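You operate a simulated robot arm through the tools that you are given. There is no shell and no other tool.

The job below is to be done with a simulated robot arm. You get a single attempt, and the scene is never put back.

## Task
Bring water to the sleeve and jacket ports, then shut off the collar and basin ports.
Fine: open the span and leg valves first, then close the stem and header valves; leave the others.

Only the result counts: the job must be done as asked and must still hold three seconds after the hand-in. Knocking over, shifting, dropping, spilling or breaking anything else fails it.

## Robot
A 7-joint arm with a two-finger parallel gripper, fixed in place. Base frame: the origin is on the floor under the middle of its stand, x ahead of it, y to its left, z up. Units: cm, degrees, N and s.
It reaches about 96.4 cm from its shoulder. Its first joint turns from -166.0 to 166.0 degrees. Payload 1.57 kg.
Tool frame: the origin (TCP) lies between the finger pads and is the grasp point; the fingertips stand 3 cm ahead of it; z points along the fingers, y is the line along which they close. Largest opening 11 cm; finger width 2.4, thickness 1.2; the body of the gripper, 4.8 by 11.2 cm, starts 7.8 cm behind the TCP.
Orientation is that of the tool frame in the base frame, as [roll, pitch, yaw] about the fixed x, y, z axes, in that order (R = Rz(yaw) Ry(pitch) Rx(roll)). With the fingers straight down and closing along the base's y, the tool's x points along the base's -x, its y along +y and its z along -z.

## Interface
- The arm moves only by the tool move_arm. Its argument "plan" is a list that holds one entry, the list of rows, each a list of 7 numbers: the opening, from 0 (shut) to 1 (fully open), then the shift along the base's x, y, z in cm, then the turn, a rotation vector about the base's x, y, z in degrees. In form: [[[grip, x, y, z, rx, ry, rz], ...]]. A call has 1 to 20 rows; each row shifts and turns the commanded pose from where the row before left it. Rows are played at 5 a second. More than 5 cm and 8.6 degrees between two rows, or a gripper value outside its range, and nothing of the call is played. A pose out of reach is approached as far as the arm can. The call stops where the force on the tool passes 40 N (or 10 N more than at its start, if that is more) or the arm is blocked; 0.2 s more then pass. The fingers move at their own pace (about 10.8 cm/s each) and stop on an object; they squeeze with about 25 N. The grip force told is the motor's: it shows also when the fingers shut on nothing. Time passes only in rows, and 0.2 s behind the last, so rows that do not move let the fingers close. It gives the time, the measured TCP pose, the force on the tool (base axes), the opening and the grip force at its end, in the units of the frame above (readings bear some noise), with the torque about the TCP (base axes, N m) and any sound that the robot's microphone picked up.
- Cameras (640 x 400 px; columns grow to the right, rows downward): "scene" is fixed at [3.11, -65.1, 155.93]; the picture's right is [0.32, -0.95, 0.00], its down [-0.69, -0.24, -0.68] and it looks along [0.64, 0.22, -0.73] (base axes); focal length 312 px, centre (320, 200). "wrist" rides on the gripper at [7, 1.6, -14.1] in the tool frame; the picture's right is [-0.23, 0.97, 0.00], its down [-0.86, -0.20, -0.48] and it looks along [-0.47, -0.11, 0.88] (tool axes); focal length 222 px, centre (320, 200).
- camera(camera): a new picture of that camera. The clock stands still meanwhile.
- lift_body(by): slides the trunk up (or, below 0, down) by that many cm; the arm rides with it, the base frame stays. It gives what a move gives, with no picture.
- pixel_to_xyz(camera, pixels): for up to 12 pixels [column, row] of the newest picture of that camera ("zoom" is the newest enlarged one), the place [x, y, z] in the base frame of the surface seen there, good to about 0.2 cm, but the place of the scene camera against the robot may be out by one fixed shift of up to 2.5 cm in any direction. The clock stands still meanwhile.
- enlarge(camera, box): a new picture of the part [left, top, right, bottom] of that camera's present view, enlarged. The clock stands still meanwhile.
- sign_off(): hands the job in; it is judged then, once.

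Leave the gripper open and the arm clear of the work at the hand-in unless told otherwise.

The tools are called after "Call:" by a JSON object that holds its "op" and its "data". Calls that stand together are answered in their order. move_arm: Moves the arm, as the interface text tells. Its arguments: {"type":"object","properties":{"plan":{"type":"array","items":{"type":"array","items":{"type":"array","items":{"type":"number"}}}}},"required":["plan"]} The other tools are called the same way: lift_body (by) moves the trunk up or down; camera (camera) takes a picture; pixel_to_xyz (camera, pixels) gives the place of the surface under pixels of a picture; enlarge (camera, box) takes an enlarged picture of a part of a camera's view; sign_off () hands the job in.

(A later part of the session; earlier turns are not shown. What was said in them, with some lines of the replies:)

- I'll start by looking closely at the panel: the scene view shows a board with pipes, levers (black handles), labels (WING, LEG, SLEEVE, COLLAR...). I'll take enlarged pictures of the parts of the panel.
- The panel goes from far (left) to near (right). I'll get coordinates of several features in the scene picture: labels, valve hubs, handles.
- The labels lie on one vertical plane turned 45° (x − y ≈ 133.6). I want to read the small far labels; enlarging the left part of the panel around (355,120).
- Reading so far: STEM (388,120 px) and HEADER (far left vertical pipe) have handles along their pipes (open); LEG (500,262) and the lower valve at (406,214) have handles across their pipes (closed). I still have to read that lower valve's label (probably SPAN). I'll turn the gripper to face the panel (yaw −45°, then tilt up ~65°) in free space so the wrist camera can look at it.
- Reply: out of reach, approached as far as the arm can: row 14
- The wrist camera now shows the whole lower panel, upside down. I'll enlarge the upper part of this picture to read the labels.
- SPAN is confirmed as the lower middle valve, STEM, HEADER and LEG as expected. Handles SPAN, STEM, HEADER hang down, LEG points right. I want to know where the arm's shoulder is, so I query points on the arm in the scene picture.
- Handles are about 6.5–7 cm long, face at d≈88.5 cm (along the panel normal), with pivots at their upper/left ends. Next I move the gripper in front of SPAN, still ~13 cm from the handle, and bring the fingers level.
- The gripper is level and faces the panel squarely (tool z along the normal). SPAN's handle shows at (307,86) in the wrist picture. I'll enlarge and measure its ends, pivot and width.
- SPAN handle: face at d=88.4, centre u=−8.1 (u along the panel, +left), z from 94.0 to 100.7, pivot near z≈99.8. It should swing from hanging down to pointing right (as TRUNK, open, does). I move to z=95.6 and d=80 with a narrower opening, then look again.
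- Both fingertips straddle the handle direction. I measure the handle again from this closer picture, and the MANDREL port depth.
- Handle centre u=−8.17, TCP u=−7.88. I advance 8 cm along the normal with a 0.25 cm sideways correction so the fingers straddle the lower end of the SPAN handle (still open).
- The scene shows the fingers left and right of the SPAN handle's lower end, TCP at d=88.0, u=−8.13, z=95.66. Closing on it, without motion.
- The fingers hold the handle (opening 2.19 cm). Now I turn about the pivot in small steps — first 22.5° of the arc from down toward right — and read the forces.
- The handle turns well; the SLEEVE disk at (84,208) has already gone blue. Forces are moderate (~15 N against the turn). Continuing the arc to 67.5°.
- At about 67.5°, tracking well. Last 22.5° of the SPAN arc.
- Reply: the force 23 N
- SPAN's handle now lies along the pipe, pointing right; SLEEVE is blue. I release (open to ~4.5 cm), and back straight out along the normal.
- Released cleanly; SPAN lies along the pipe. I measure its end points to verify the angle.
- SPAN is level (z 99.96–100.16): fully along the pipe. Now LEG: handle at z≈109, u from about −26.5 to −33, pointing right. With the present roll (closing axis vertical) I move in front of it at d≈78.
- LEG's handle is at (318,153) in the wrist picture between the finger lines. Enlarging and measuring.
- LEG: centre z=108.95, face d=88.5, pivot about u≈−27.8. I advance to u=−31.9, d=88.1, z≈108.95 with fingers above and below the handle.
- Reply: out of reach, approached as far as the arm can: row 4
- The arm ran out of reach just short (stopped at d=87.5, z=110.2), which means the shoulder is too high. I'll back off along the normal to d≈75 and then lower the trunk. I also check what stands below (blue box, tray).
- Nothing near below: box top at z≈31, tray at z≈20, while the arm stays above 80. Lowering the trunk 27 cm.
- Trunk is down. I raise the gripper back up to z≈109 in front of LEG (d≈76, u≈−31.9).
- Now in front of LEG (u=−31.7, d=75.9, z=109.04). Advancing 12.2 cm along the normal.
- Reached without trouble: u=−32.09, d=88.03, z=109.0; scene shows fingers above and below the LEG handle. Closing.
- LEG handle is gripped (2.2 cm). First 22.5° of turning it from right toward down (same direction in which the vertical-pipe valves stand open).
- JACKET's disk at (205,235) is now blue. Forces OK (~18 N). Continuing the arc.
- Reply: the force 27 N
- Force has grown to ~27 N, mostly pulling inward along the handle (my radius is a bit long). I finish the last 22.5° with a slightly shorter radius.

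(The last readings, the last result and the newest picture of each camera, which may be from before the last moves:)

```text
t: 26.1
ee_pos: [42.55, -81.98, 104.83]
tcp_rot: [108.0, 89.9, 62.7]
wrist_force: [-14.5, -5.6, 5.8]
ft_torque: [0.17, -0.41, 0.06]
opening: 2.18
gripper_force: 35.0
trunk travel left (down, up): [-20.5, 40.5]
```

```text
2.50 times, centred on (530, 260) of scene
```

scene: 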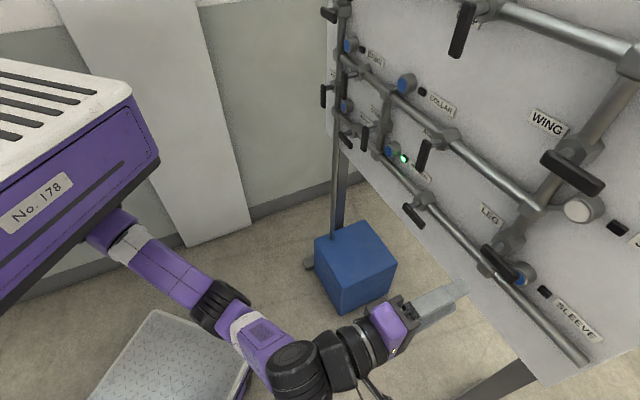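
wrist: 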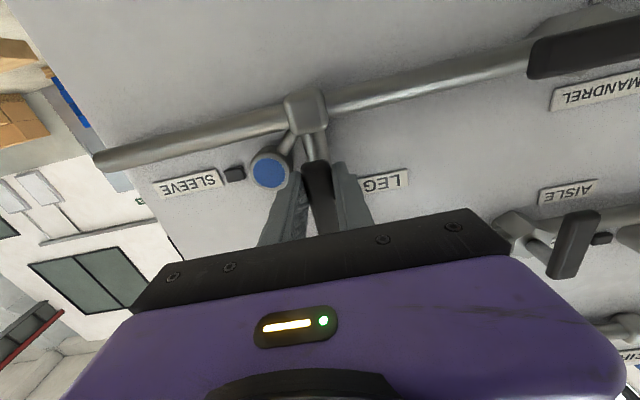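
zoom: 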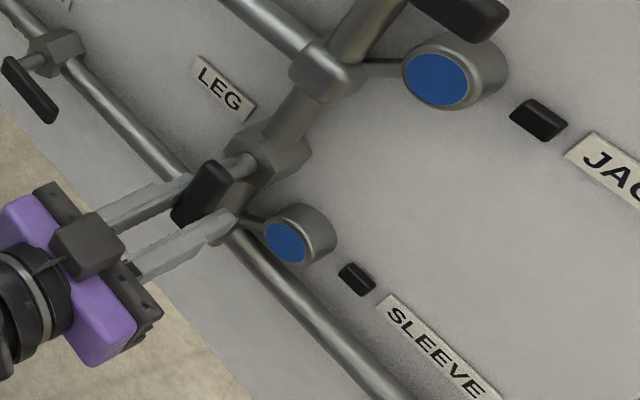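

LEG now hangs down along its pipe; both JACKET and SLEEVE are blue. Releasing and backing out along the normal.

Call:
{"op": "move_arm", "data": {"plan": [[[0.4, 0, 0, 0, 0, 0, 0], [0.4, 0, 0, 0, 0, 0, 0], [0.4, -1.4, 1.4, 0, 0, 0, 0], [0.4, -2.0, 2.0, 0, 0, 0, 0], [0.4, -2.5, 2.5, 0, 0, 0, 0], [0.4, -2.5, 2.5, 0, 0, 0, 0]]]}}

Call:
{"op": "camera", "data": {"camera": "wrist"}}

Call:
{"op": "camera", "data": {"camera": "scene"}}

```text
t: 27.6
ee_pos: [34.43, -73.67, 104.91]
tcp_rot: [-9.9, 90.0, -54.9]
wrist_force: [-0.3, 0.1, -0.1]
ft_torque: [0.0, 0.01, -0.03]
opening: 4.44
gripper_force: 0.0
trunk travel left (down, up): [-20.5, 40.5]
```

```text
taken
```

wrist: 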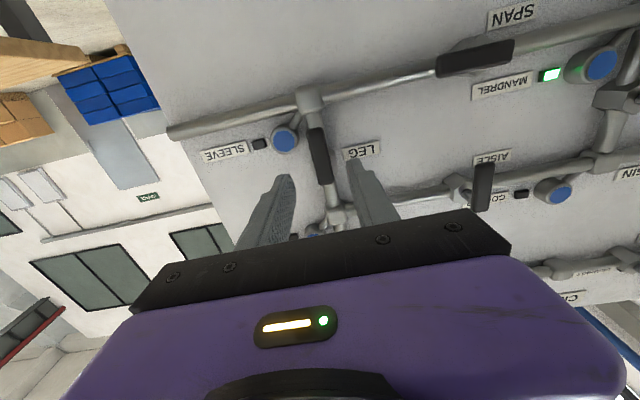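

```text
taken
```

scene: 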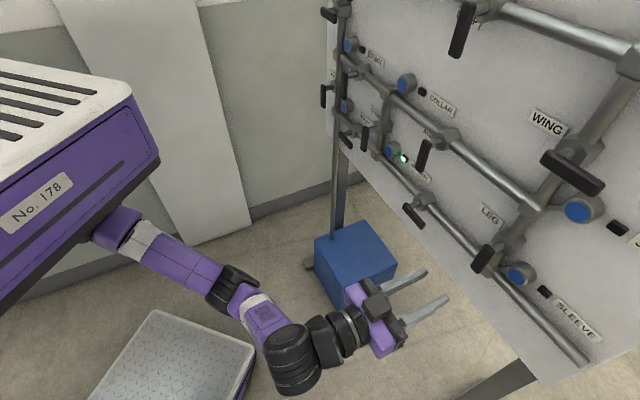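

LEG looks vertical. I verify its end points, and also want to read the labels near the panel top that I noticed earlier ("OVERLOAD", "...CIRCUITS").

Call:
{"op": "pixel_to_xyz", "data": {"camera": "wrist", "pixels": [[316, 133], [321, 157], [326, 181], [437, 68], [512, 48], [475, 58]]}}

Call:
{"op": "enlarge", "data": {"camera": "wrist", "box": [480, 120, 640, 310]}}

Call:
{"op": "enlarge", "data": {"camera": "wrist", "box": [240, 70, 400, 240]}}

```text
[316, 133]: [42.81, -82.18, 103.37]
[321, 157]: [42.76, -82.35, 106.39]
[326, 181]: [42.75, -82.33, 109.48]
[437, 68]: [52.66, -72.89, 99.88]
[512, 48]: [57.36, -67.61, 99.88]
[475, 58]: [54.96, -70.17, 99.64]
```

```text
2.11 times, centred on (560, 215) of wrist
```

zoom: 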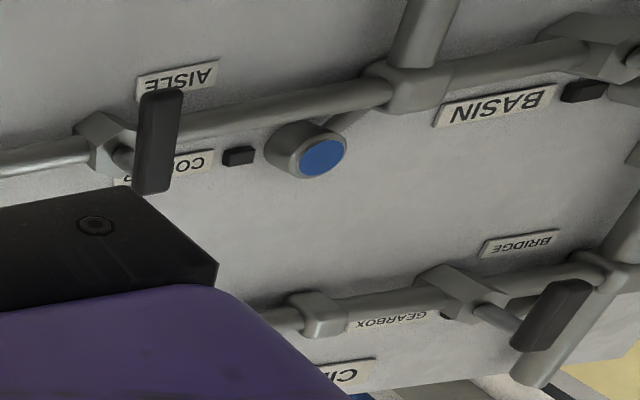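

```text
2.35 times, centred on (320, 155) of wrist
```

zoom: 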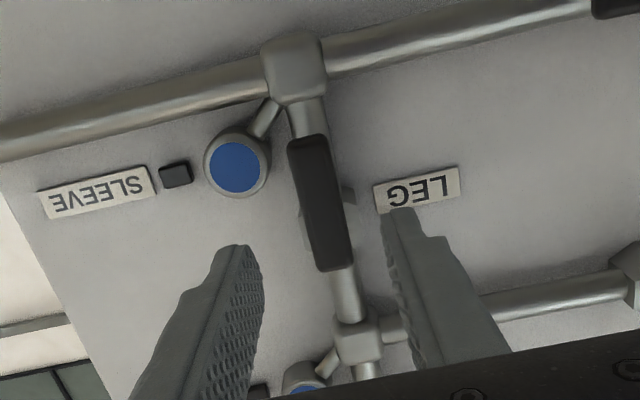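

LEG is vertical (u −27.84 to −27.99). Before closing valves, I'd like to see the upper right of the panel (the OVERLOAD sign): backing off a bit, rising, and rolling 60°.

Call:
{"op": "move_arm", "data": {"plan": [[[0.45, -0.9, 0.9, 1.0, -5.303, 5.303, 0], [0.45, -0.9, 0.9, 1.0, -5.303, 5.303, 0], [0.45, -0.9, 0.9, 1.0, -5.303, 5.303, 0], [0.45, -0.9, 0.9, 1.0, -5.303, 5.303, 0], [0.45, -0.9, 0.9, 1.0, -5.303, 5.303, 0], [0.45, -0.9, 0.9, 1.0, -5.303, 5.303, 0], [0.45, -0.9, 0.9, 1.0, -5.303, 5.303, 0], [0.45, -0.9, 0.9, 1.0, -5.303, 5.303, 0], [0.45, 0, 0, 0, 0, 0, 0]]]}}

Call:
{"op": "camera", "data": {"camera": "wrist"}}

```text
t: 29.6
ee_pos: [27.07, -66.28, 112.99]
tcp_rot: [-90.0, 29.8, -135.0]
wrist_force: [-0.1, -0.5, 1.0]
ft_torque: [0.0, -0.02, 0.0]
opening: 4.97
gripper_force: 0.1
trunk travel left (down, up): [-20.5, 40.5]
```

```text
taken
```

wrist: 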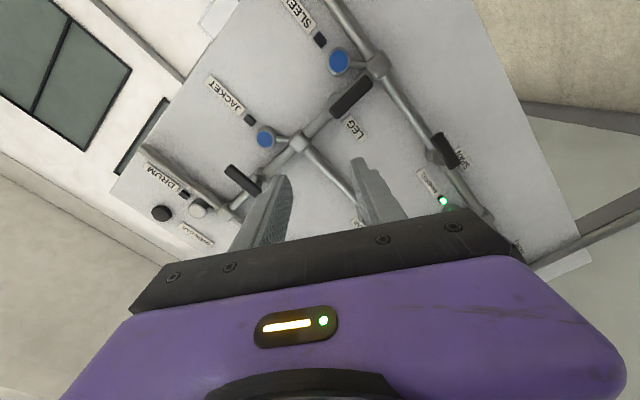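

Call:
{"op": "enlarge", "data": {"camera": "wrist", "box": [110, 120, 270, 260]}}

```text
2.86 times, centred on (190, 190) of wrist
```

zoom: 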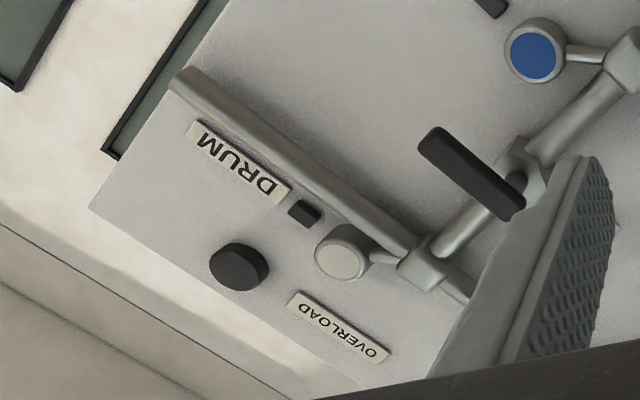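

The OVERLOAD indicator (black disc at zoom (240,265)) is dark, nothing wrong. Now to STEM: its handle hangs at u≈11.75, z 103–110. Moving left in front of it at d≈76 and rolling back 60° so that the fingers close horizontally.

Call:
{"op": "move_arm", "data": {"plan": [[[0.45, 2.917, 1.738, -0.683, 3.536, -3.536, 0], [0.45, 2.917, 1.738, -0.683, 3.536, -3.536, 0], [0.45, 2.917, 1.738, -0.683, 3.536, -3.536, 0], [0.45, 2.917, 1.738, -0.683, 3.536, -3.536, 0], [0.45, 2.917, 1.738, -0.683, 3.536, -3.536, 0], [0.45, 2.917, 1.738, -0.683, 3.536, -3.536, 0], [0.45, 2.917, 1.738, -0.683, 3.536, -3.536, 0], [0.45, 2.917, 1.738, -0.683, 3.536, -3.536, 0], [0.45, 2.917, 1.738, -0.683, 3.536, -3.536, 0], [0.45, 2.917, 1.738, -0.683, 3.536, -3.536, 0], [0.45, 2.917, 1.738, -0.683, 3.536, -3.536, 0], [0.45, 2.917, 1.738, -0.683, 3.536, -3.536, 0], [0.45, 0, 0, 0, 0, 0, 0]]]}}

Call:
{"op": "camera", "data": {"camera": "wrist"}}

Call:
{"op": "camera", "data": {"camera": "scene"}}

```text
t: 32.4
ee_pos: [62.17, -45.41, 104.7]
tcp_rot: [72.5, 89.8, 27.5]
wrist_force: [0.6, 0.5, -0.1]
ft_torque: [0.04, -0.02, 0.02]
opening: 4.95
gripper_force: 0.1
trunk travel left (down, up): [-20.5, 40.5]
```

```text
taken
```

wrist: 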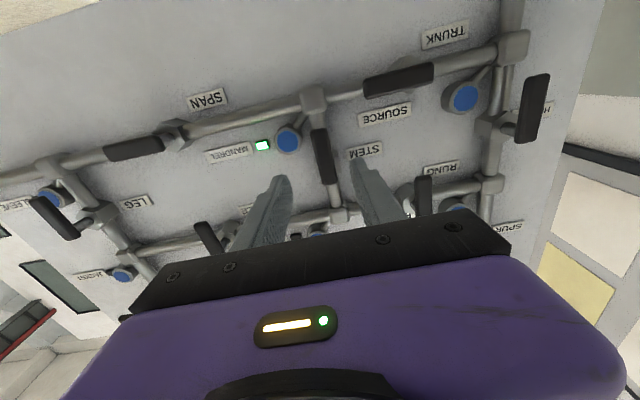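

```text
taken
```

scene: 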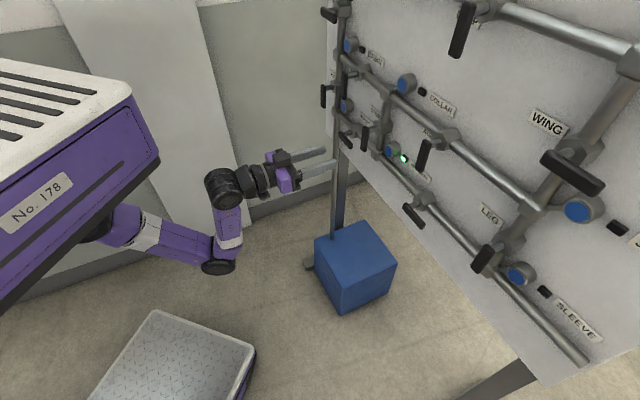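

STEM's handle is at (323,157), between the finger lines. Measuring it, plus HEADER's handle (531,107).

Call:
{"op": "pixel_to_xyz", "data": {"camera": "wrist", "pixels": [[317, 132], [322, 157], [328, 181], [315, 158], [330, 156], [288, 140], [540, 78], [532, 107], [525, 138], [500, 110], [433, 75], [370, 87]]}}

Call:
{"op": "enlarge", "data": {"camera": "wrist", "box": [270, 105, 390, 205]}}

Call:
{"op": "enlarge", "data": {"camera": "wrist", "box": [420, 20, 600, 240]}}

```text
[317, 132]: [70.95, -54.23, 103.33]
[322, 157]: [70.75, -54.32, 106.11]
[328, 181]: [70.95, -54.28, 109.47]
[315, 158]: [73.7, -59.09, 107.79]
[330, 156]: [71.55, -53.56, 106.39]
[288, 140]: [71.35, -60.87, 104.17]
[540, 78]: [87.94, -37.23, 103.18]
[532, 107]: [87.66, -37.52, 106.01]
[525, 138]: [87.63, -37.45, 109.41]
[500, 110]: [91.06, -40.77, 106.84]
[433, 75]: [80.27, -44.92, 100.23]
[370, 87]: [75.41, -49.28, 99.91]
```

```text
4.00 times, centred on (330, 155) of wrist
```

zoom: 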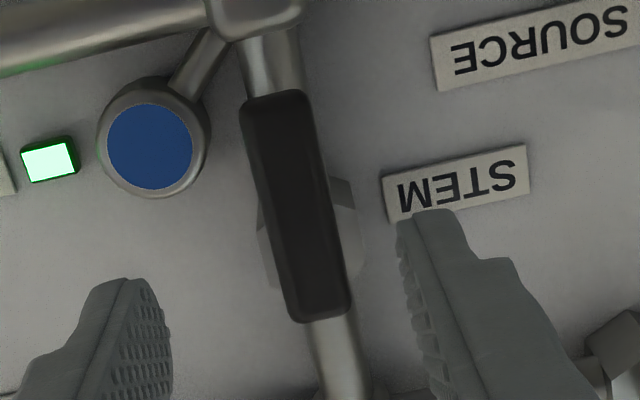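

```text
1.82 times, centred on (510, 130) of wrist
```

zoom: 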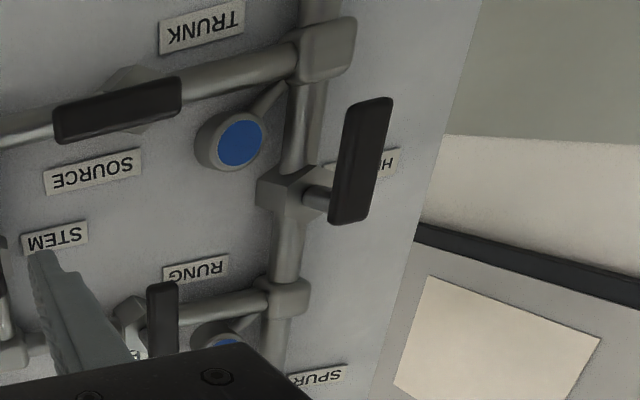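

STEM: u≈11.8, face d≈88.45, TCP is aligned (u=11.85, z=104.7). Advancing 12 cm along the normal.

Call:
{"op": "move_arm", "data": {"plan": [[[0.45, 1.69, -1.704, 0.01, 0, 0, 0], [0.45, 1.69, -1.704, 0.01, 0, 0, 0], [0.45, 1.69, -1.704, 0.01, 0, 0, 0], [0.45, 1.69, -1.704, 0.01, 0, 0, 0], [0.45, 1.69, -1.704, 0.01, 0, 0, 0], [0.45, 0, 0, 0, 0, 0, 0]]]}}

Call:
{"op": "camera", "data": {"camera": "wrist"}}

Call:
{"op": "enlarge", "data": {"camera": "scene", "box": [300, 80, 460, 200]}}

```text
t: 33.8
ee_pos: [70.65, -54.08, 104.85]
tcp_rot: [54.3, 89.9, 9.3]
wrist_force: [-0.4, -0.5, -0.4]
ft_torque: [0.01, 0.02, 0.0]
opening: 4.92
gripper_force: 0.0
trunk travel left (down, up): [-20.5, 40.5]
```

```text
taken
```

wrist: 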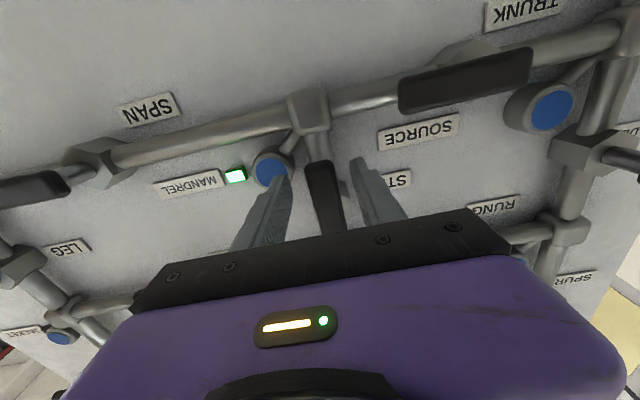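

```text
3.33 times, centred on (380, 140) of scene
```

zoom: 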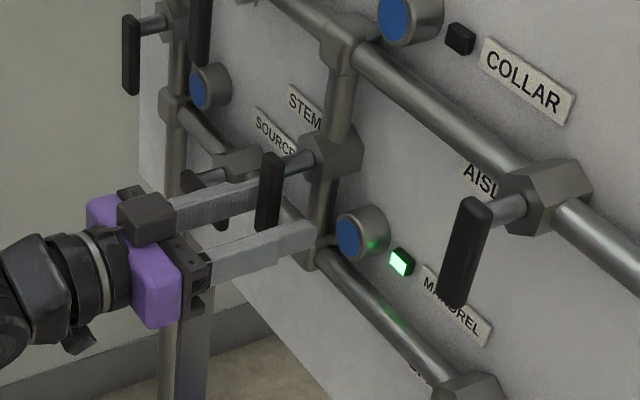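

Fingers straddle the STEM handle (u=11.72, d=88.2, z=104.85). Closing.

Call:
{"op": "move_arm", "data": {"plan": [[[0, 0, 0, 0, 0, 0, 0], [0, 0, 0, 0, 0, 0, 0], [0, 0, 0, 0, 0, 0, 0]]]}}

```text
t: 34.5
ee_pos: [70.78, -53.77, 104.88]
tcp_rot: [10.1, 89.9, -34.7]
wrist_force: [10.2, 7.7, 1.5]
ft_torque: [-0.21, 0.58, -0.15]
opening: 2.17
gripper_force: 35.0
trunk travel left (down, up): [-20.5, 40.5]
```

STEM is gripped (2.17 cm). Turning from down toward right: first 22.5°.

Call:
{"op": "move_arm", "data": {"plan": [[[0, -0.364, -0.364, 0.037, -5.303, 5.303, 0], [0, -0.358, -0.358, 0.11, -5.303, 5.303, 0], [0, -0.346, -0.346, 0.181, -5.303, 5.303, 0]]]}}

Call:
{"op": "camera", "data": {"camera": "wrist"}}

```text
t: 35.4
ee_pos: [69.7, -54.93, 105.1]
tcp_rot: [-90.0, 67.4, -134.8]
wrist_force: [26.1, -3.0, 4.9]
ft_torque: [-0.4, 0.26, 0.01]
opening: 2.16
gripper_force: 34.8
trunk travel left (down, up): [-20.5, 40.5]
```

```text
taken
```

wrist: 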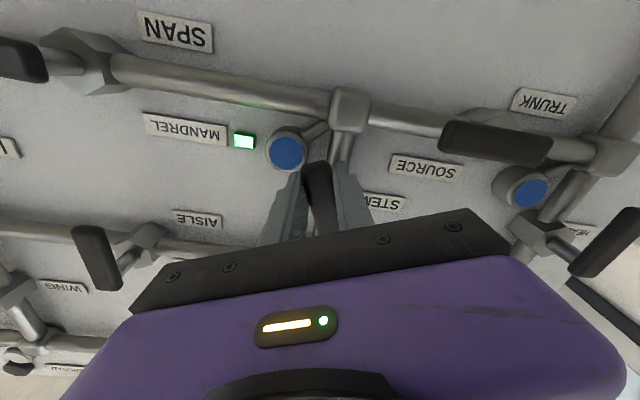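

Total force ~27 N, of which 20 N is along the normal (tool pulled in toward the panel). I continue 3 rows with a small shift toward the panel to relax that.

Call:
{"op": "move_arm", "data": {"plan": [[[0, -0.278, -0.378, 0.249, -5.303, 5.303, 0], [0, -0.254, -0.354, 0.312, -5.303, 5.303, 0], [0, -0.225, -0.325, 0.371, -5.303, 5.303, 0]]]}}

Call:
{"op": "camera", "data": {"camera": "wrist"}}

```text
t: 36.1
ee_pos: [68.81, -55.89, 106.03]
tcp_rot: [-90.1, 44.9, -134.9]
wrist_force: [2.1, 25.8, -6.6]
ft_torque: [-0.74, 0.3, 0.5]
opening: 2.18
gripper_force: 34.5
trunk travel left (down, up): [-20.5, 40.5]
```

```text
taken
```

wrist: 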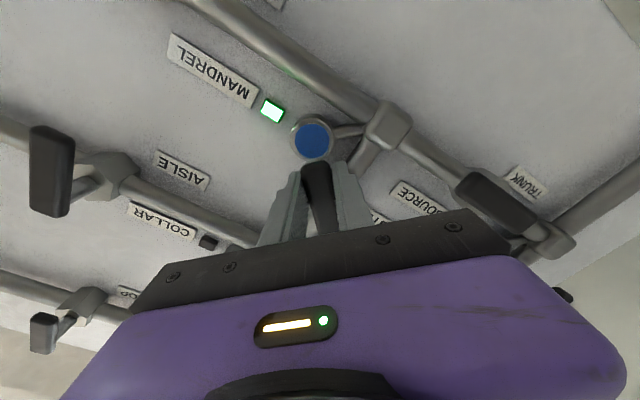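

The normal force flipped to −17 N, so that shift was slightly too much; I take back a bit and shorten the radius slightly for the next 22.5°.

Call:
{"op": "move_arm", "data": {"plan": [[[0, -0.24, -0.2, 0.423, -5.303, 5.303, 0], [0, -0.205, -0.165, 0.468, -5.303, 5.303, 0], [0, -0.17, -0.13, 0.504, -5.303, 5.303, 0]]]}}

Call:
{"op": "camera", "data": {"camera": "wrist"}}

```text
t: 37.0
ee_pos: [68.12, -56.48, 107.46]
tcp_rot: [-90.0, 22.5, -135.1]
wrist_force: [5.6, 16.3, -6.3]
ft_torque: [-0.19, 0.48, -0.34]
opening: 2.19
gripper_force: 34.8
trunk travel left (down, up): [-20.5, 40.5]
```

```text
taken
```

wrist: 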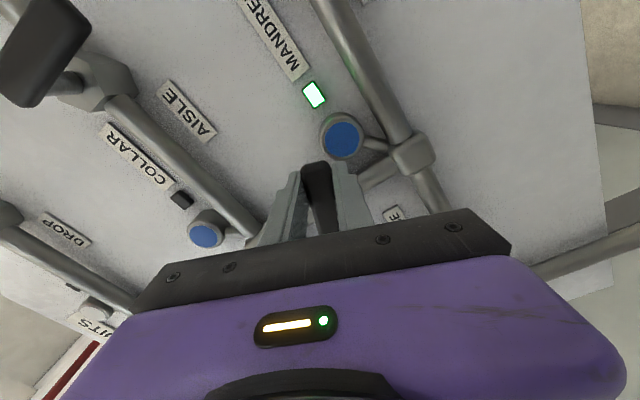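

Forces low again. Last 22.5° for STEM.

Call:
{"op": "move_arm", "data": {"plan": [[[0, -0.09, -0.09, 0.533, -5.303, 5.303, 0], [0, -0.05, -0.05, 0.552, -5.303, 5.303, 0], [0, 0, 0, 0.561, -5.303, 5.303, 0], [0, 0, 0, 0, 0, 0, 0]]]}}

Call:
{"op": "camera", "data": {"camera": "wrist"}}

Call:
{"op": "enlarge", "data": {"camera": "scene", "box": [300, 40, 460, 200]}}

```text
t: 38.0
ee_pos: [67.92, -56.84, 108.97]
tcp_rot: [-90.0, 0.1, -135.1]
wrist_force: [2.1, 3.4, -10.4]
ft_torque: [-0.22, 0.32, 0.47]
opening: 2.15
gripper_force: 34.5
trunk travel left (down, up): [-20.5, 40.5]
```

```text
taken
```

wrist: 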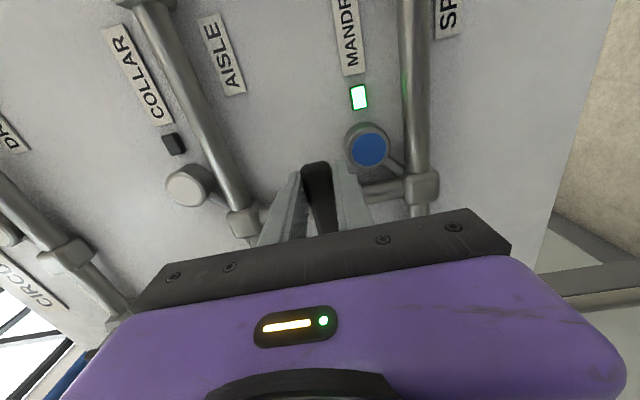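

```text
2.50 times, centred on (380, 120) of scene
```

zoom: 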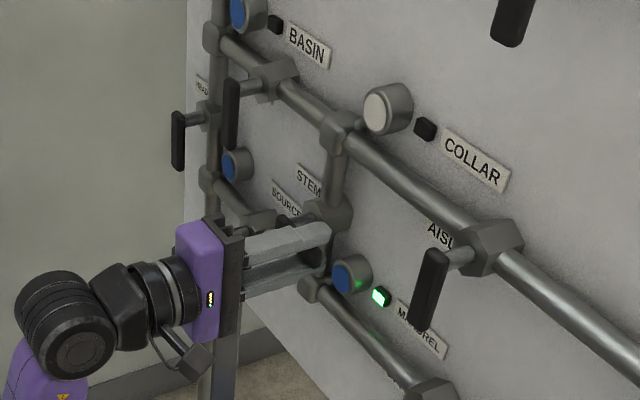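

COLLAR's disk is white now, STEM's handle points right, across its pipe. Releasing and backing out, then I'll check the angle.

Call:
{"op": "move_arm", "data": {"plan": [[[0.4, 0, 0, 0, 0, 0, 0], [0.4, 0, 0, 0, 0, 0, 0], [0.4, -1.4, 1.4, 0, 0, 0, 0], [0.4, -2.0, 2.0, 0, 0, 0, 0], [0.4, -2.5, 2.5, 0, 0, 0, 0], [0.4, -2.5, 2.5, 0, 0, 0, 0]]]}}

Call:
{"op": "camera", "data": {"camera": "wrist"}}

Call:
{"op": "camera", "data": {"camera": "scene"}}

```text
t: 39.4
ee_pos: [59.51, -48.25, 109.12]
tcp_rot: [-90.2, 0.1, -134.8]
wrist_force: [-0.6, -0.3, -1.3]
ft_torque: [0.02, 0.0, 0.0]
opening: 4.38
gripper_force: 0.0
trunk travel left (down, up): [-20.5, 40.5]
```

```text
taken
```

wrist: 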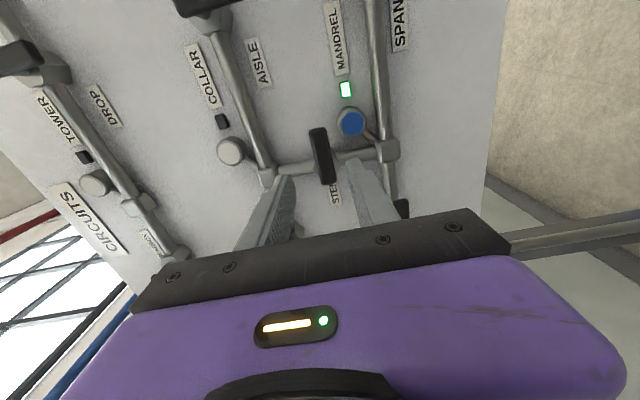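

```text
taken
```

scene: 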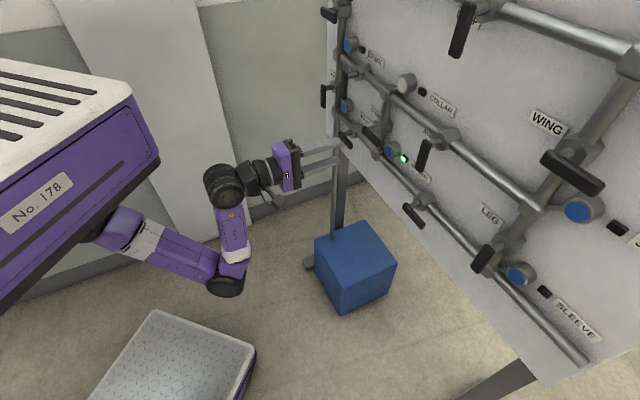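

I check the STEM handle's level with measured points along it: (315,132), (321,157), (327,181).

Call:
{"op": "pixel_to_xyz", "data": {"camera": "wrist", "pixels": [[315, 133], [321, 157], [328, 180], [318, 145], [325, 170]]}}

Call:
{"op": "enlarge", "data": {"camera": "wrist", "box": [270, 105, 390, 205]}}

```text
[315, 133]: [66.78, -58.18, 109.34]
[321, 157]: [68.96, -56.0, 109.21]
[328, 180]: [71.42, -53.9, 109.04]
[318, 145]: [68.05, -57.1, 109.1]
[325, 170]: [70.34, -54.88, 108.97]
```

```text
4.00 times, centred on (330, 155) of wrist
```

zoom: 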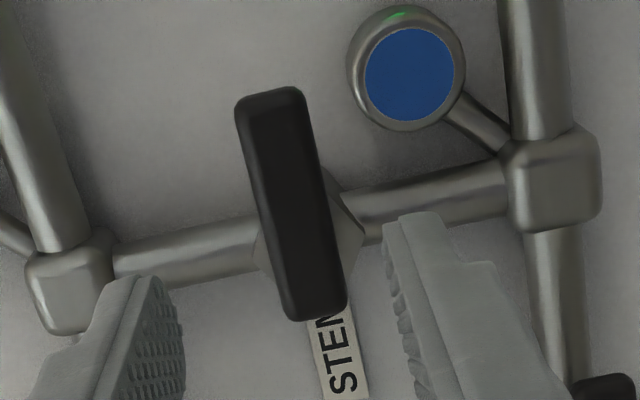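

STEM is level and square (z 109.0–109.3). Now HEADER: handle at u≈35.5, z 103–110, d=88.5. I move left in front of it at d≈75 while rolling back 90°.

Call:
{"op": "move_arm", "data": {"plan": [[[0.45, 1.556, 1.697, -0.36, 5.303, -5.303, 0], [0.45, 1.556, 1.697, -0.36, 5.303, -5.303, 0], [0.45, 1.556, 1.697, -0.36, 5.303, -5.303, 0], [0.45, 1.556, 1.697, -0.36, 5.303, -5.303, 0], [0.45, 1.556, 1.697, -0.36, 5.303, -5.303, 0], [0.45, 1.556, 1.697, -0.36, 5.303, -5.303, 0], [0.45, 1.556, 1.697, -0.36, 5.303, -5.303, 0], [0.45, 1.556, 1.697, -0.36, 5.303, -5.303, 0], [0.45, 1.556, 1.697, -0.36, 5.303, -5.303, 0], [0.45, 1.556, 1.697, -0.36, 5.303, -5.303, 0], [0.45, 1.556, 1.697, -0.36, 5.303, -5.303, 0], [0.45, 1.556, 1.697, -0.36, 5.303, -5.303, 0], [0.45, 0, 0, 0, 0, 0, 0]]]}}

Call:
{"op": "camera", "data": {"camera": "wrist"}}

Call:
{"op": "camera", "data": {"camera": "scene"}}

```text
t: 42.1
ee_pos: [78.0, -27.93, 104.55]
tcp_rot: [72.0, 89.9, 26.9]
wrist_force: [-0.5, -0.7, 0.2]
ft_torque: [0.01, -0.04, -0.01]
opening: 4.93
gripper_force: 0.0
trunk travel left (down, up): [-20.5, 40.5]
```

```text
taken
```

wrist: 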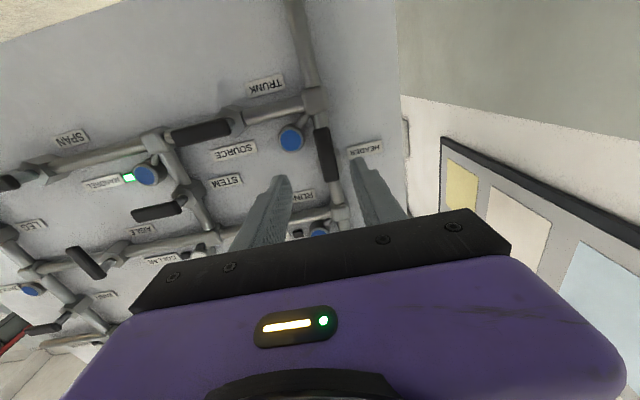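

```text
taken
```

scene: 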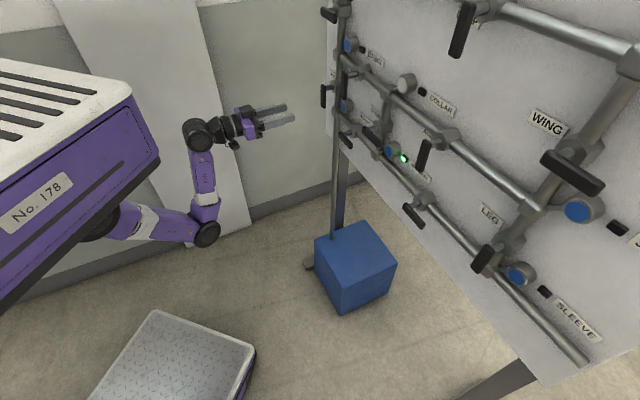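

HEADER's handle is at (325,155) in the wrist picture. Measuring it and its surroundings.

Call:
{"op": "pixel_to_xyz", "data": {"camera": "wrist", "pixels": [[320, 132], [326, 157], [332, 179], [322, 157], [330, 157], [290, 139], [400, 140], [406, 160], [313, 100], [343, 200], [366, 150], [320, 233]]}}

Call:
{"op": "enlarge", "data": {"camera": "wrist", "box": [270, 105, 430, 215]}}

```text
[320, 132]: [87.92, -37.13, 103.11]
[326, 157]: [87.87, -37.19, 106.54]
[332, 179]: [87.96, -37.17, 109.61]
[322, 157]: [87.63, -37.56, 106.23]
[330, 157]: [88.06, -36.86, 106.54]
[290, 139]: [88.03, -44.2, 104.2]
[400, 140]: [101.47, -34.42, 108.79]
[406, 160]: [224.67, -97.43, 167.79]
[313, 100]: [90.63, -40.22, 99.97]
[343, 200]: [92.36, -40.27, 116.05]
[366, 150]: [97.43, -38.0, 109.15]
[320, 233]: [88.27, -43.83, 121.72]
```

```text
3.64 times, centred on (350, 160) of wrist
```

zoom: 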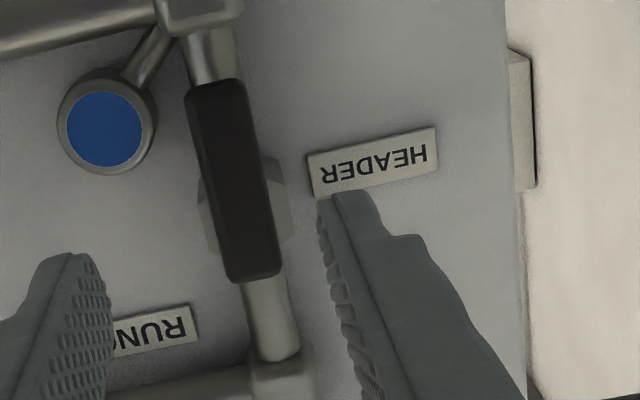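

HEADER: u≈35.9, d=88.43, z 103–110. TCP is at u=35.4, d=74.9. Advancing to u=35.95, d=88.15, z=104.85.

Call:
{"op": "move_arm", "data": {"plan": [[[0.45, 1.952, -1.796, 0.06, 0, 0, 0], [0.45, 1.952, -1.796, 0.06, 0, 0, 0], [0.45, 1.952, -1.796, 0.06, 0, 0, 0], [0.45, 1.952, -1.796, 0.06, 0, 0, 0], [0.45, 1.952, -1.796, 0.06, 0, 0, 0], [0.45, 0, 0, 0, 0, 0, 0]]]}}

Call:
{"op": "camera", "data": {"camera": "wrist"}}

Call:
{"op": "enlarge", "data": {"camera": "scene", "box": [270, 40, 410, 160]}}

```text
t: 43.5
ee_pos: [88.08, -36.83, 105.01]
tcp_rot: [57.2, 89.9, 12.2]
wrist_force: [0.2, -0.1, -0.3]
ft_torque: [0.02, -0.04, 0.01]
opening: 4.94
gripper_force: 0.0
trunk travel left (down, up): [-20.5, 40.5]
```

```text
taken
```

wrist: 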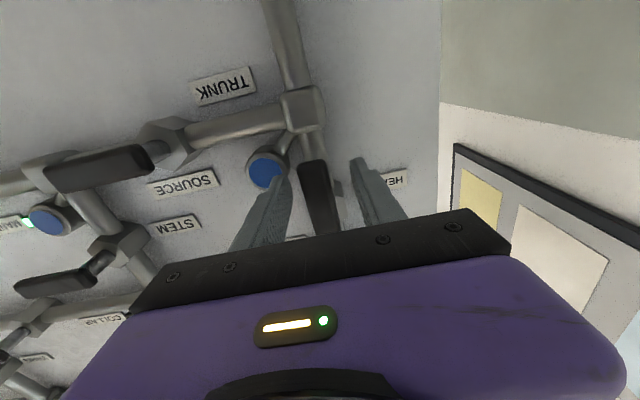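

```text
3.33 times, centred on (340, 100) of scene
```

zoom: 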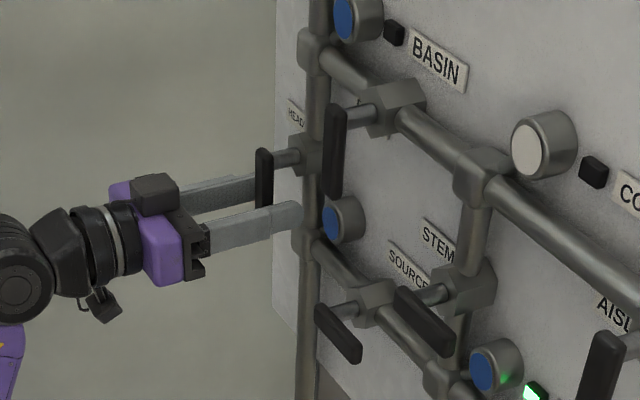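

Within reach; TCP u=36.24, about 0.3 too far left of the handle centre. Correcting by −0.3 along the panel, then closing.

Call:
{"op": "move_arm", "data": {"plan": [[[0.45, -0.2, -0.2, 0, 0, 0, 0], [0.45, 0, 0, 0, 0, 0, 0], [0, 0, 0, 0, 0, 0, 0], [0, 0, 0, 0, 0, 0, 0], [0, 0, 0, 0, 0, 0, 0]]]}}

```text
t: 44.8
ee_pos: [87.94, -36.96, 105.08]
tcp_rot: [55.8, 89.8, 11.0]
wrist_force: [6.5, 2.3, -0.7]
ft_torque: [-0.24, 0.06, 0.08]
opening: 2.16
gripper_force: 34.8
trunk travel left (down, up): [-20.5, 40.5]
```

HEADER gripped (2.16 cm, low side force). First 22.5° of turning from down toward right.

Call:
{"op": "move_arm", "data": {"plan": [[[0, -0.369, -0.369, 0.035, -5.303, 5.303, 0], [0, -0.363, -0.363, 0.105, -5.303, 5.303, 0], [0, -0.35, -0.35, 0.172, -5.303, 5.303, 0]]]}}

Call:
{"op": "camera", "data": {"camera": "wrist"}}

```text
t: 45.5
ee_pos: [86.98, -38.1, 105.38]
tcp_rot: [-90.0, 67.4, -134.8]
wrist_force: [20.3, -0.3, 3.1]
ft_torque: [-0.26, 0.41, -0.35]
opening: 2.17
gripper_force: 35.1
trunk travel left (down, up): [-20.5, 40.5]
```

```text
taken
```

wrist: 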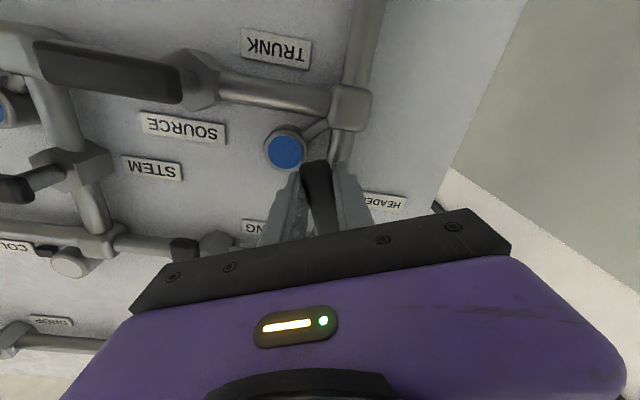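

Forces moderate (~20 N). Continuing 3 more rows with a very small shift toward the panel.

Call:
{"op": "move_arm", "data": {"plan": [[[0, -0.312, -0.352, 0.237, -5.303, 5.303, 0], [0, -0.288, -0.328, 0.298, -5.303, 5.303, 0], [0, -0.258, -0.298, 0.354, -5.303, 5.303, 0]]]}}

Call:
{"op": "camera", "data": {"camera": "wrist"}}

```text
t: 46.4
ee_pos: [86.0, -39.09, 106.09]
tcp_rot: [-90.3, 44.8, -135.0]
wrist_force: [7.8, 10.3, -9.8]
ft_torque: [-0.75, 0.15, 0.31]
opening: 2.16
gripper_force: 35.4
trunk travel left (down, up): [-20.5, 40.5]
```

```text
taken
```

wrist: 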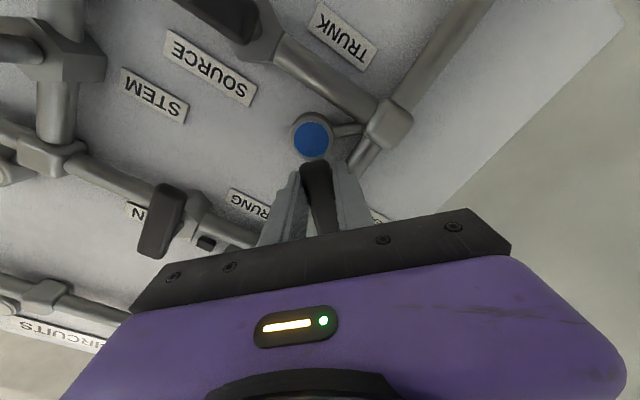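

Good: forces ~16 N. Continuing the next 22.5°.

Call:
{"op": "move_arm", "data": {"plan": [[[0, -0.24, -0.24, 0.403, -5.303, 5.303, 0], [0, -0.2, -0.2, 0.446, -5.303, 5.303, 0], [0, -0.16, -0.16, 0.481, -5.303, 5.303, 0]]]}}

Call:
{"op": "camera", "data": {"camera": "wrist"}}

```text
t: 47.1
ee_pos: [85.33, -39.63, 107.46]
tcp_rot: [-90.1, 22.4, -134.9]
wrist_force: [3.3, 19.3, -18.0]
ft_torque: [-0.5, 0.7, -0.39]
opening: 2.16
gripper_force: 35.0
trunk travel left (down, up): [-20.5, 40.5]
```

```text
taken
```

wrist: 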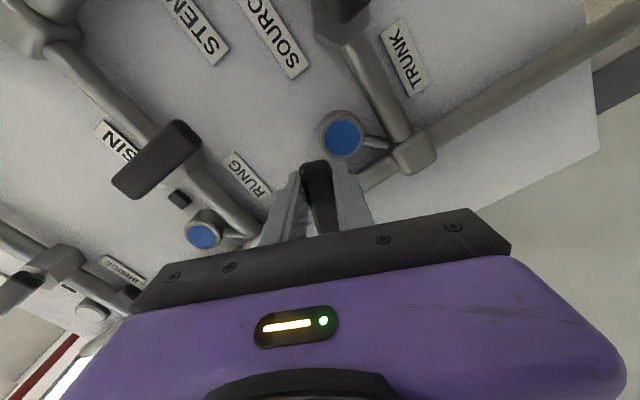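

Force 27 N, mostly along the direction of turning. Last 22.5°.

Call:
{"op": "move_arm", "data": {"plan": [[[0, -0.11, -0.08, 0.5, -5.303, 5.303, 0], [0, -0.065, -0.035, 0.51, -5.303, 5.303, 0], [0, -0.025, 0.005, 0.52, -5.303, 5.303, 0], [0, 0, 0, 0, 0, 0, 0]]]}}

Call:
{"op": "camera", "data": {"camera": "wrist"}}

Call:
{"op": "enlarge", "data": {"camera": "scene", "box": [270, 20, 450, 160]}}

```text
t: 48.1
ee_pos: [85.12, -39.91, 108.99]
tcp_rot: [-90.2, 0.1, -135.1]
wrist_force: [5.4, 12.4, -24.4]
ft_torque: [-0.38, 0.26, -0.07]
opening: 2.17
gripper_force: 34.3
trunk travel left (down, up): [-20.5, 40.5]
```

```text
taken
```

wrist: 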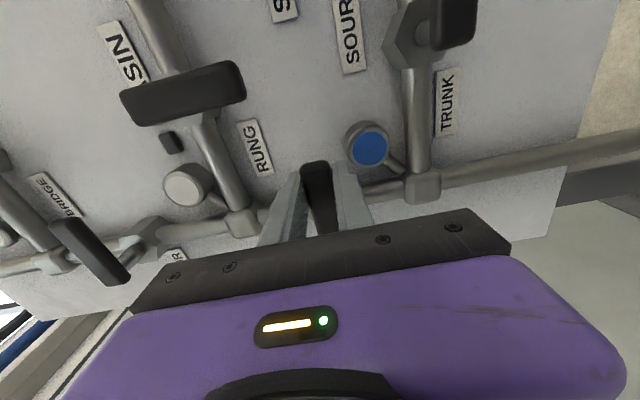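

```text
2.86 times, centred on (360, 90) of scene
```

zoom: 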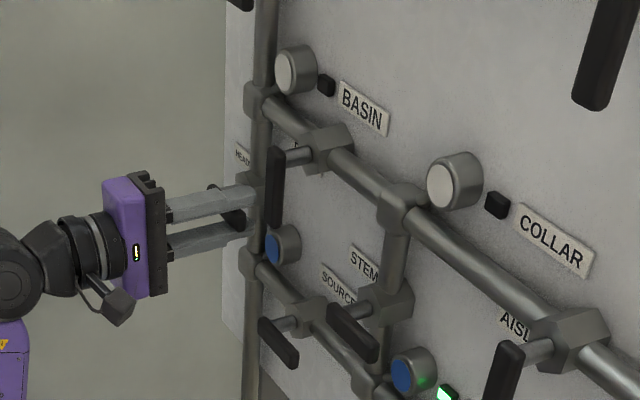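

BASIN is now white too and HEADER's handle points right. Releasing and backing straight out.

Call:
{"op": "move_arm", "data": {"plan": [[[0.4, 0, 0, 0, 0, 0, 0], [0.4, 0, 0, 0, 0, 0, 0], [0.4, -1.4, 1.4, 0, 0, 0, 0], [0.4, -2.0, 2.0, 0, 0, 0, 0], [0.4, -2.5, 2.5, 0, 0, 0, 0], [0.4, -2.5, 2.5, 0, 0, 0, 0]]]}}

Call:
{"op": "camera", "data": {"camera": "wrist"}}

Call:
{"op": "camera", "data": {"camera": "scene"}}

```text
t: 49.5
ee_pos: [76.4, -31.68, 109.21]
tcp_rot: [-90.0, 0.1, -135.0]
wrist_force: [-1.0, -1.1, 0.4]
ft_torque: [0.01, 0.04, 0.01]
opening: 4.39
gripper_force: 0.2
trunk travel left (down, up): [-20.5, 40.5]
```

```text
taken
```

wrist: 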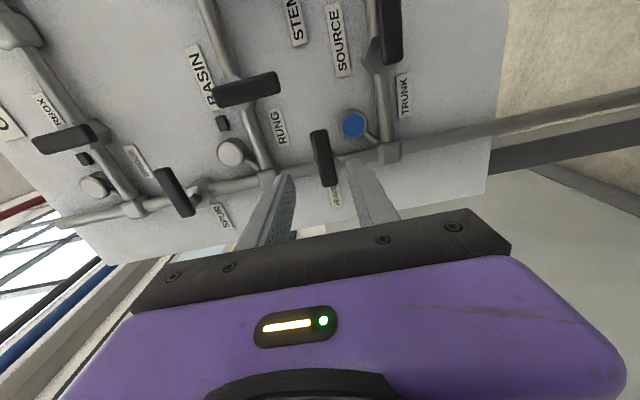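

```text
taken
```

scene: 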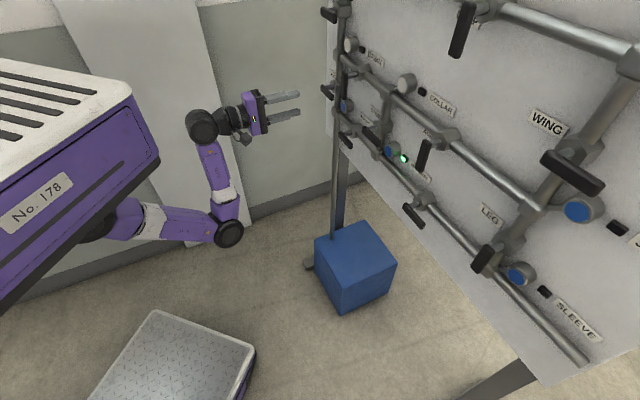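

Both BASIN (350,45) and COLLAR (405,83) are white, SLEEVE and JACKET are blue, MANDREL stays lit. I verify HEADER's level and its picture.

Call:
{"op": "pixel_to_xyz", "data": {"camera": "wrist", "pixels": [[316, 134], [322, 158], [329, 181], [248, 90], [390, 30], [175, 190]]}}

Call:
{"op": "enlarge", "data": {"camera": "scene", "box": [310, 0, 450, 180]}}

Call:
{"op": "enlarge", "data": {"camera": "scene", "box": [400, 130, 640, 330]}}

```text
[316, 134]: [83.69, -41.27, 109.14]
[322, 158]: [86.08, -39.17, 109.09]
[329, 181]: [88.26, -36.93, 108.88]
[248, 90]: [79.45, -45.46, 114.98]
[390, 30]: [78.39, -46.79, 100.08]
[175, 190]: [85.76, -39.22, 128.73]
```

```text
2.22 times, centred on (380, 90) of scene
```

zoom: 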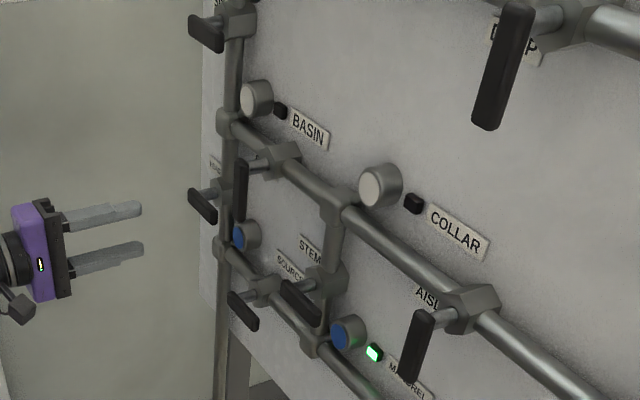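

```text
2.00 times, centred on (520, 230) of scene
```

zoom: 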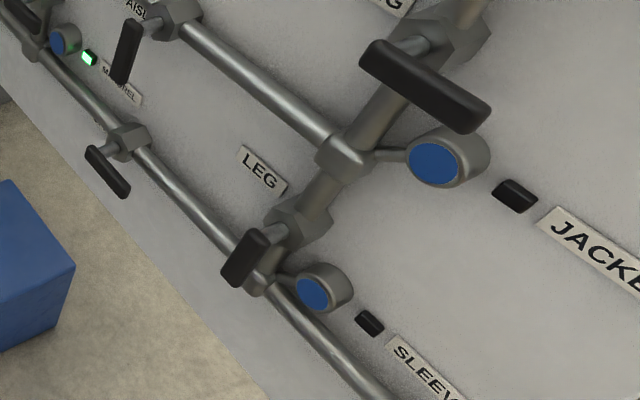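

All four handles are as asked: SPAN right along pipe, LEG down along pipe, STEM and HEADER across. I back the arm off another 12 cm and open the gripper fully, then take a last look.

Call:
{"op": "move_arm", "data": {"plan": [[[0.5, -2.1, 2.1, 0, 0, 0, 0], [0.7, -2.1, 2.1, 0, 0, 0, 0], [1, -2.1, 2.1, 0, 0, 0, 0], [1, -2.1, 2.1, 0, 0, 0, 0], [1, 0, 0, 0, 0, 0, 0], [1, 0, 0, 0, 0, 0, 0]]]}}

Call:
{"op": "camera", "data": {"camera": "wrist"}}

Call:
{"op": "camera", "data": {"camera": "scene"}}

```text
t: 51.0
ee_pos: [74.13, -25.14, 110.98]
tcp_rot: [-90.0, 0.1, -135.0]
wrist_force: [-0.4, 0.2, -0.3]
ft_torque: [-0.01, -0.01, 0.02]
opening: 10.98
gripper_force: 0.0
out of reach, approached as far as the arm can: row 2, 3, 4
trunk travel left (down, up): [-20.5, 40.5]
```

```text
taken
```

wrist: 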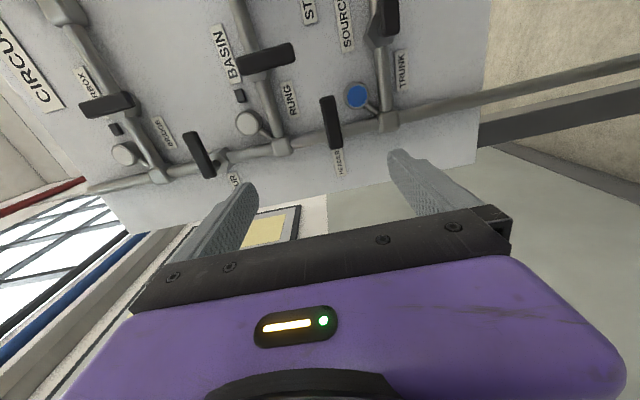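

```text
taken
```

scene: 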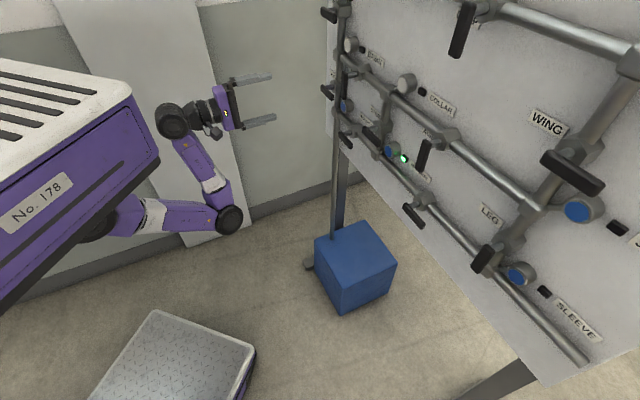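

The arm is clear (fingertips ~15 cm from the nearest handle) and the gripper is open. SLEEVE and JACKET are blue, COLLAR and BASIN are white, MANDREL is unchanged and lit, and the handles of RUNG, AISLE, TRUNK, WING, SPUR, DROP and BRIDGE are untouched. Handing in.

Call:
{"op": "sign_off", "data": {}}

```text
The job is handed in.
```

The job is done and handed in. The sleeve and jacket ports now have water, and the collar and basin ports are shut off.

- **Order:** I opened the span valve, then leg, then closed stem, then header. Each handle's measured position showed it fully turned.
- **Ports:** The sleeve and jacket indicator discs turned blue, and the collar and basin discs turned white. The mandrel port still has water and its lamp is still green. The overload indicator was dark when I checked it, with span and leg open and nothing closed yet.
- **Other valves:** I did not touch any of the others.
- **Arm:** It ended clear of the panel with the gripper fully open. I lowered the trunk 27 cm to reach the leg valve and left it there.
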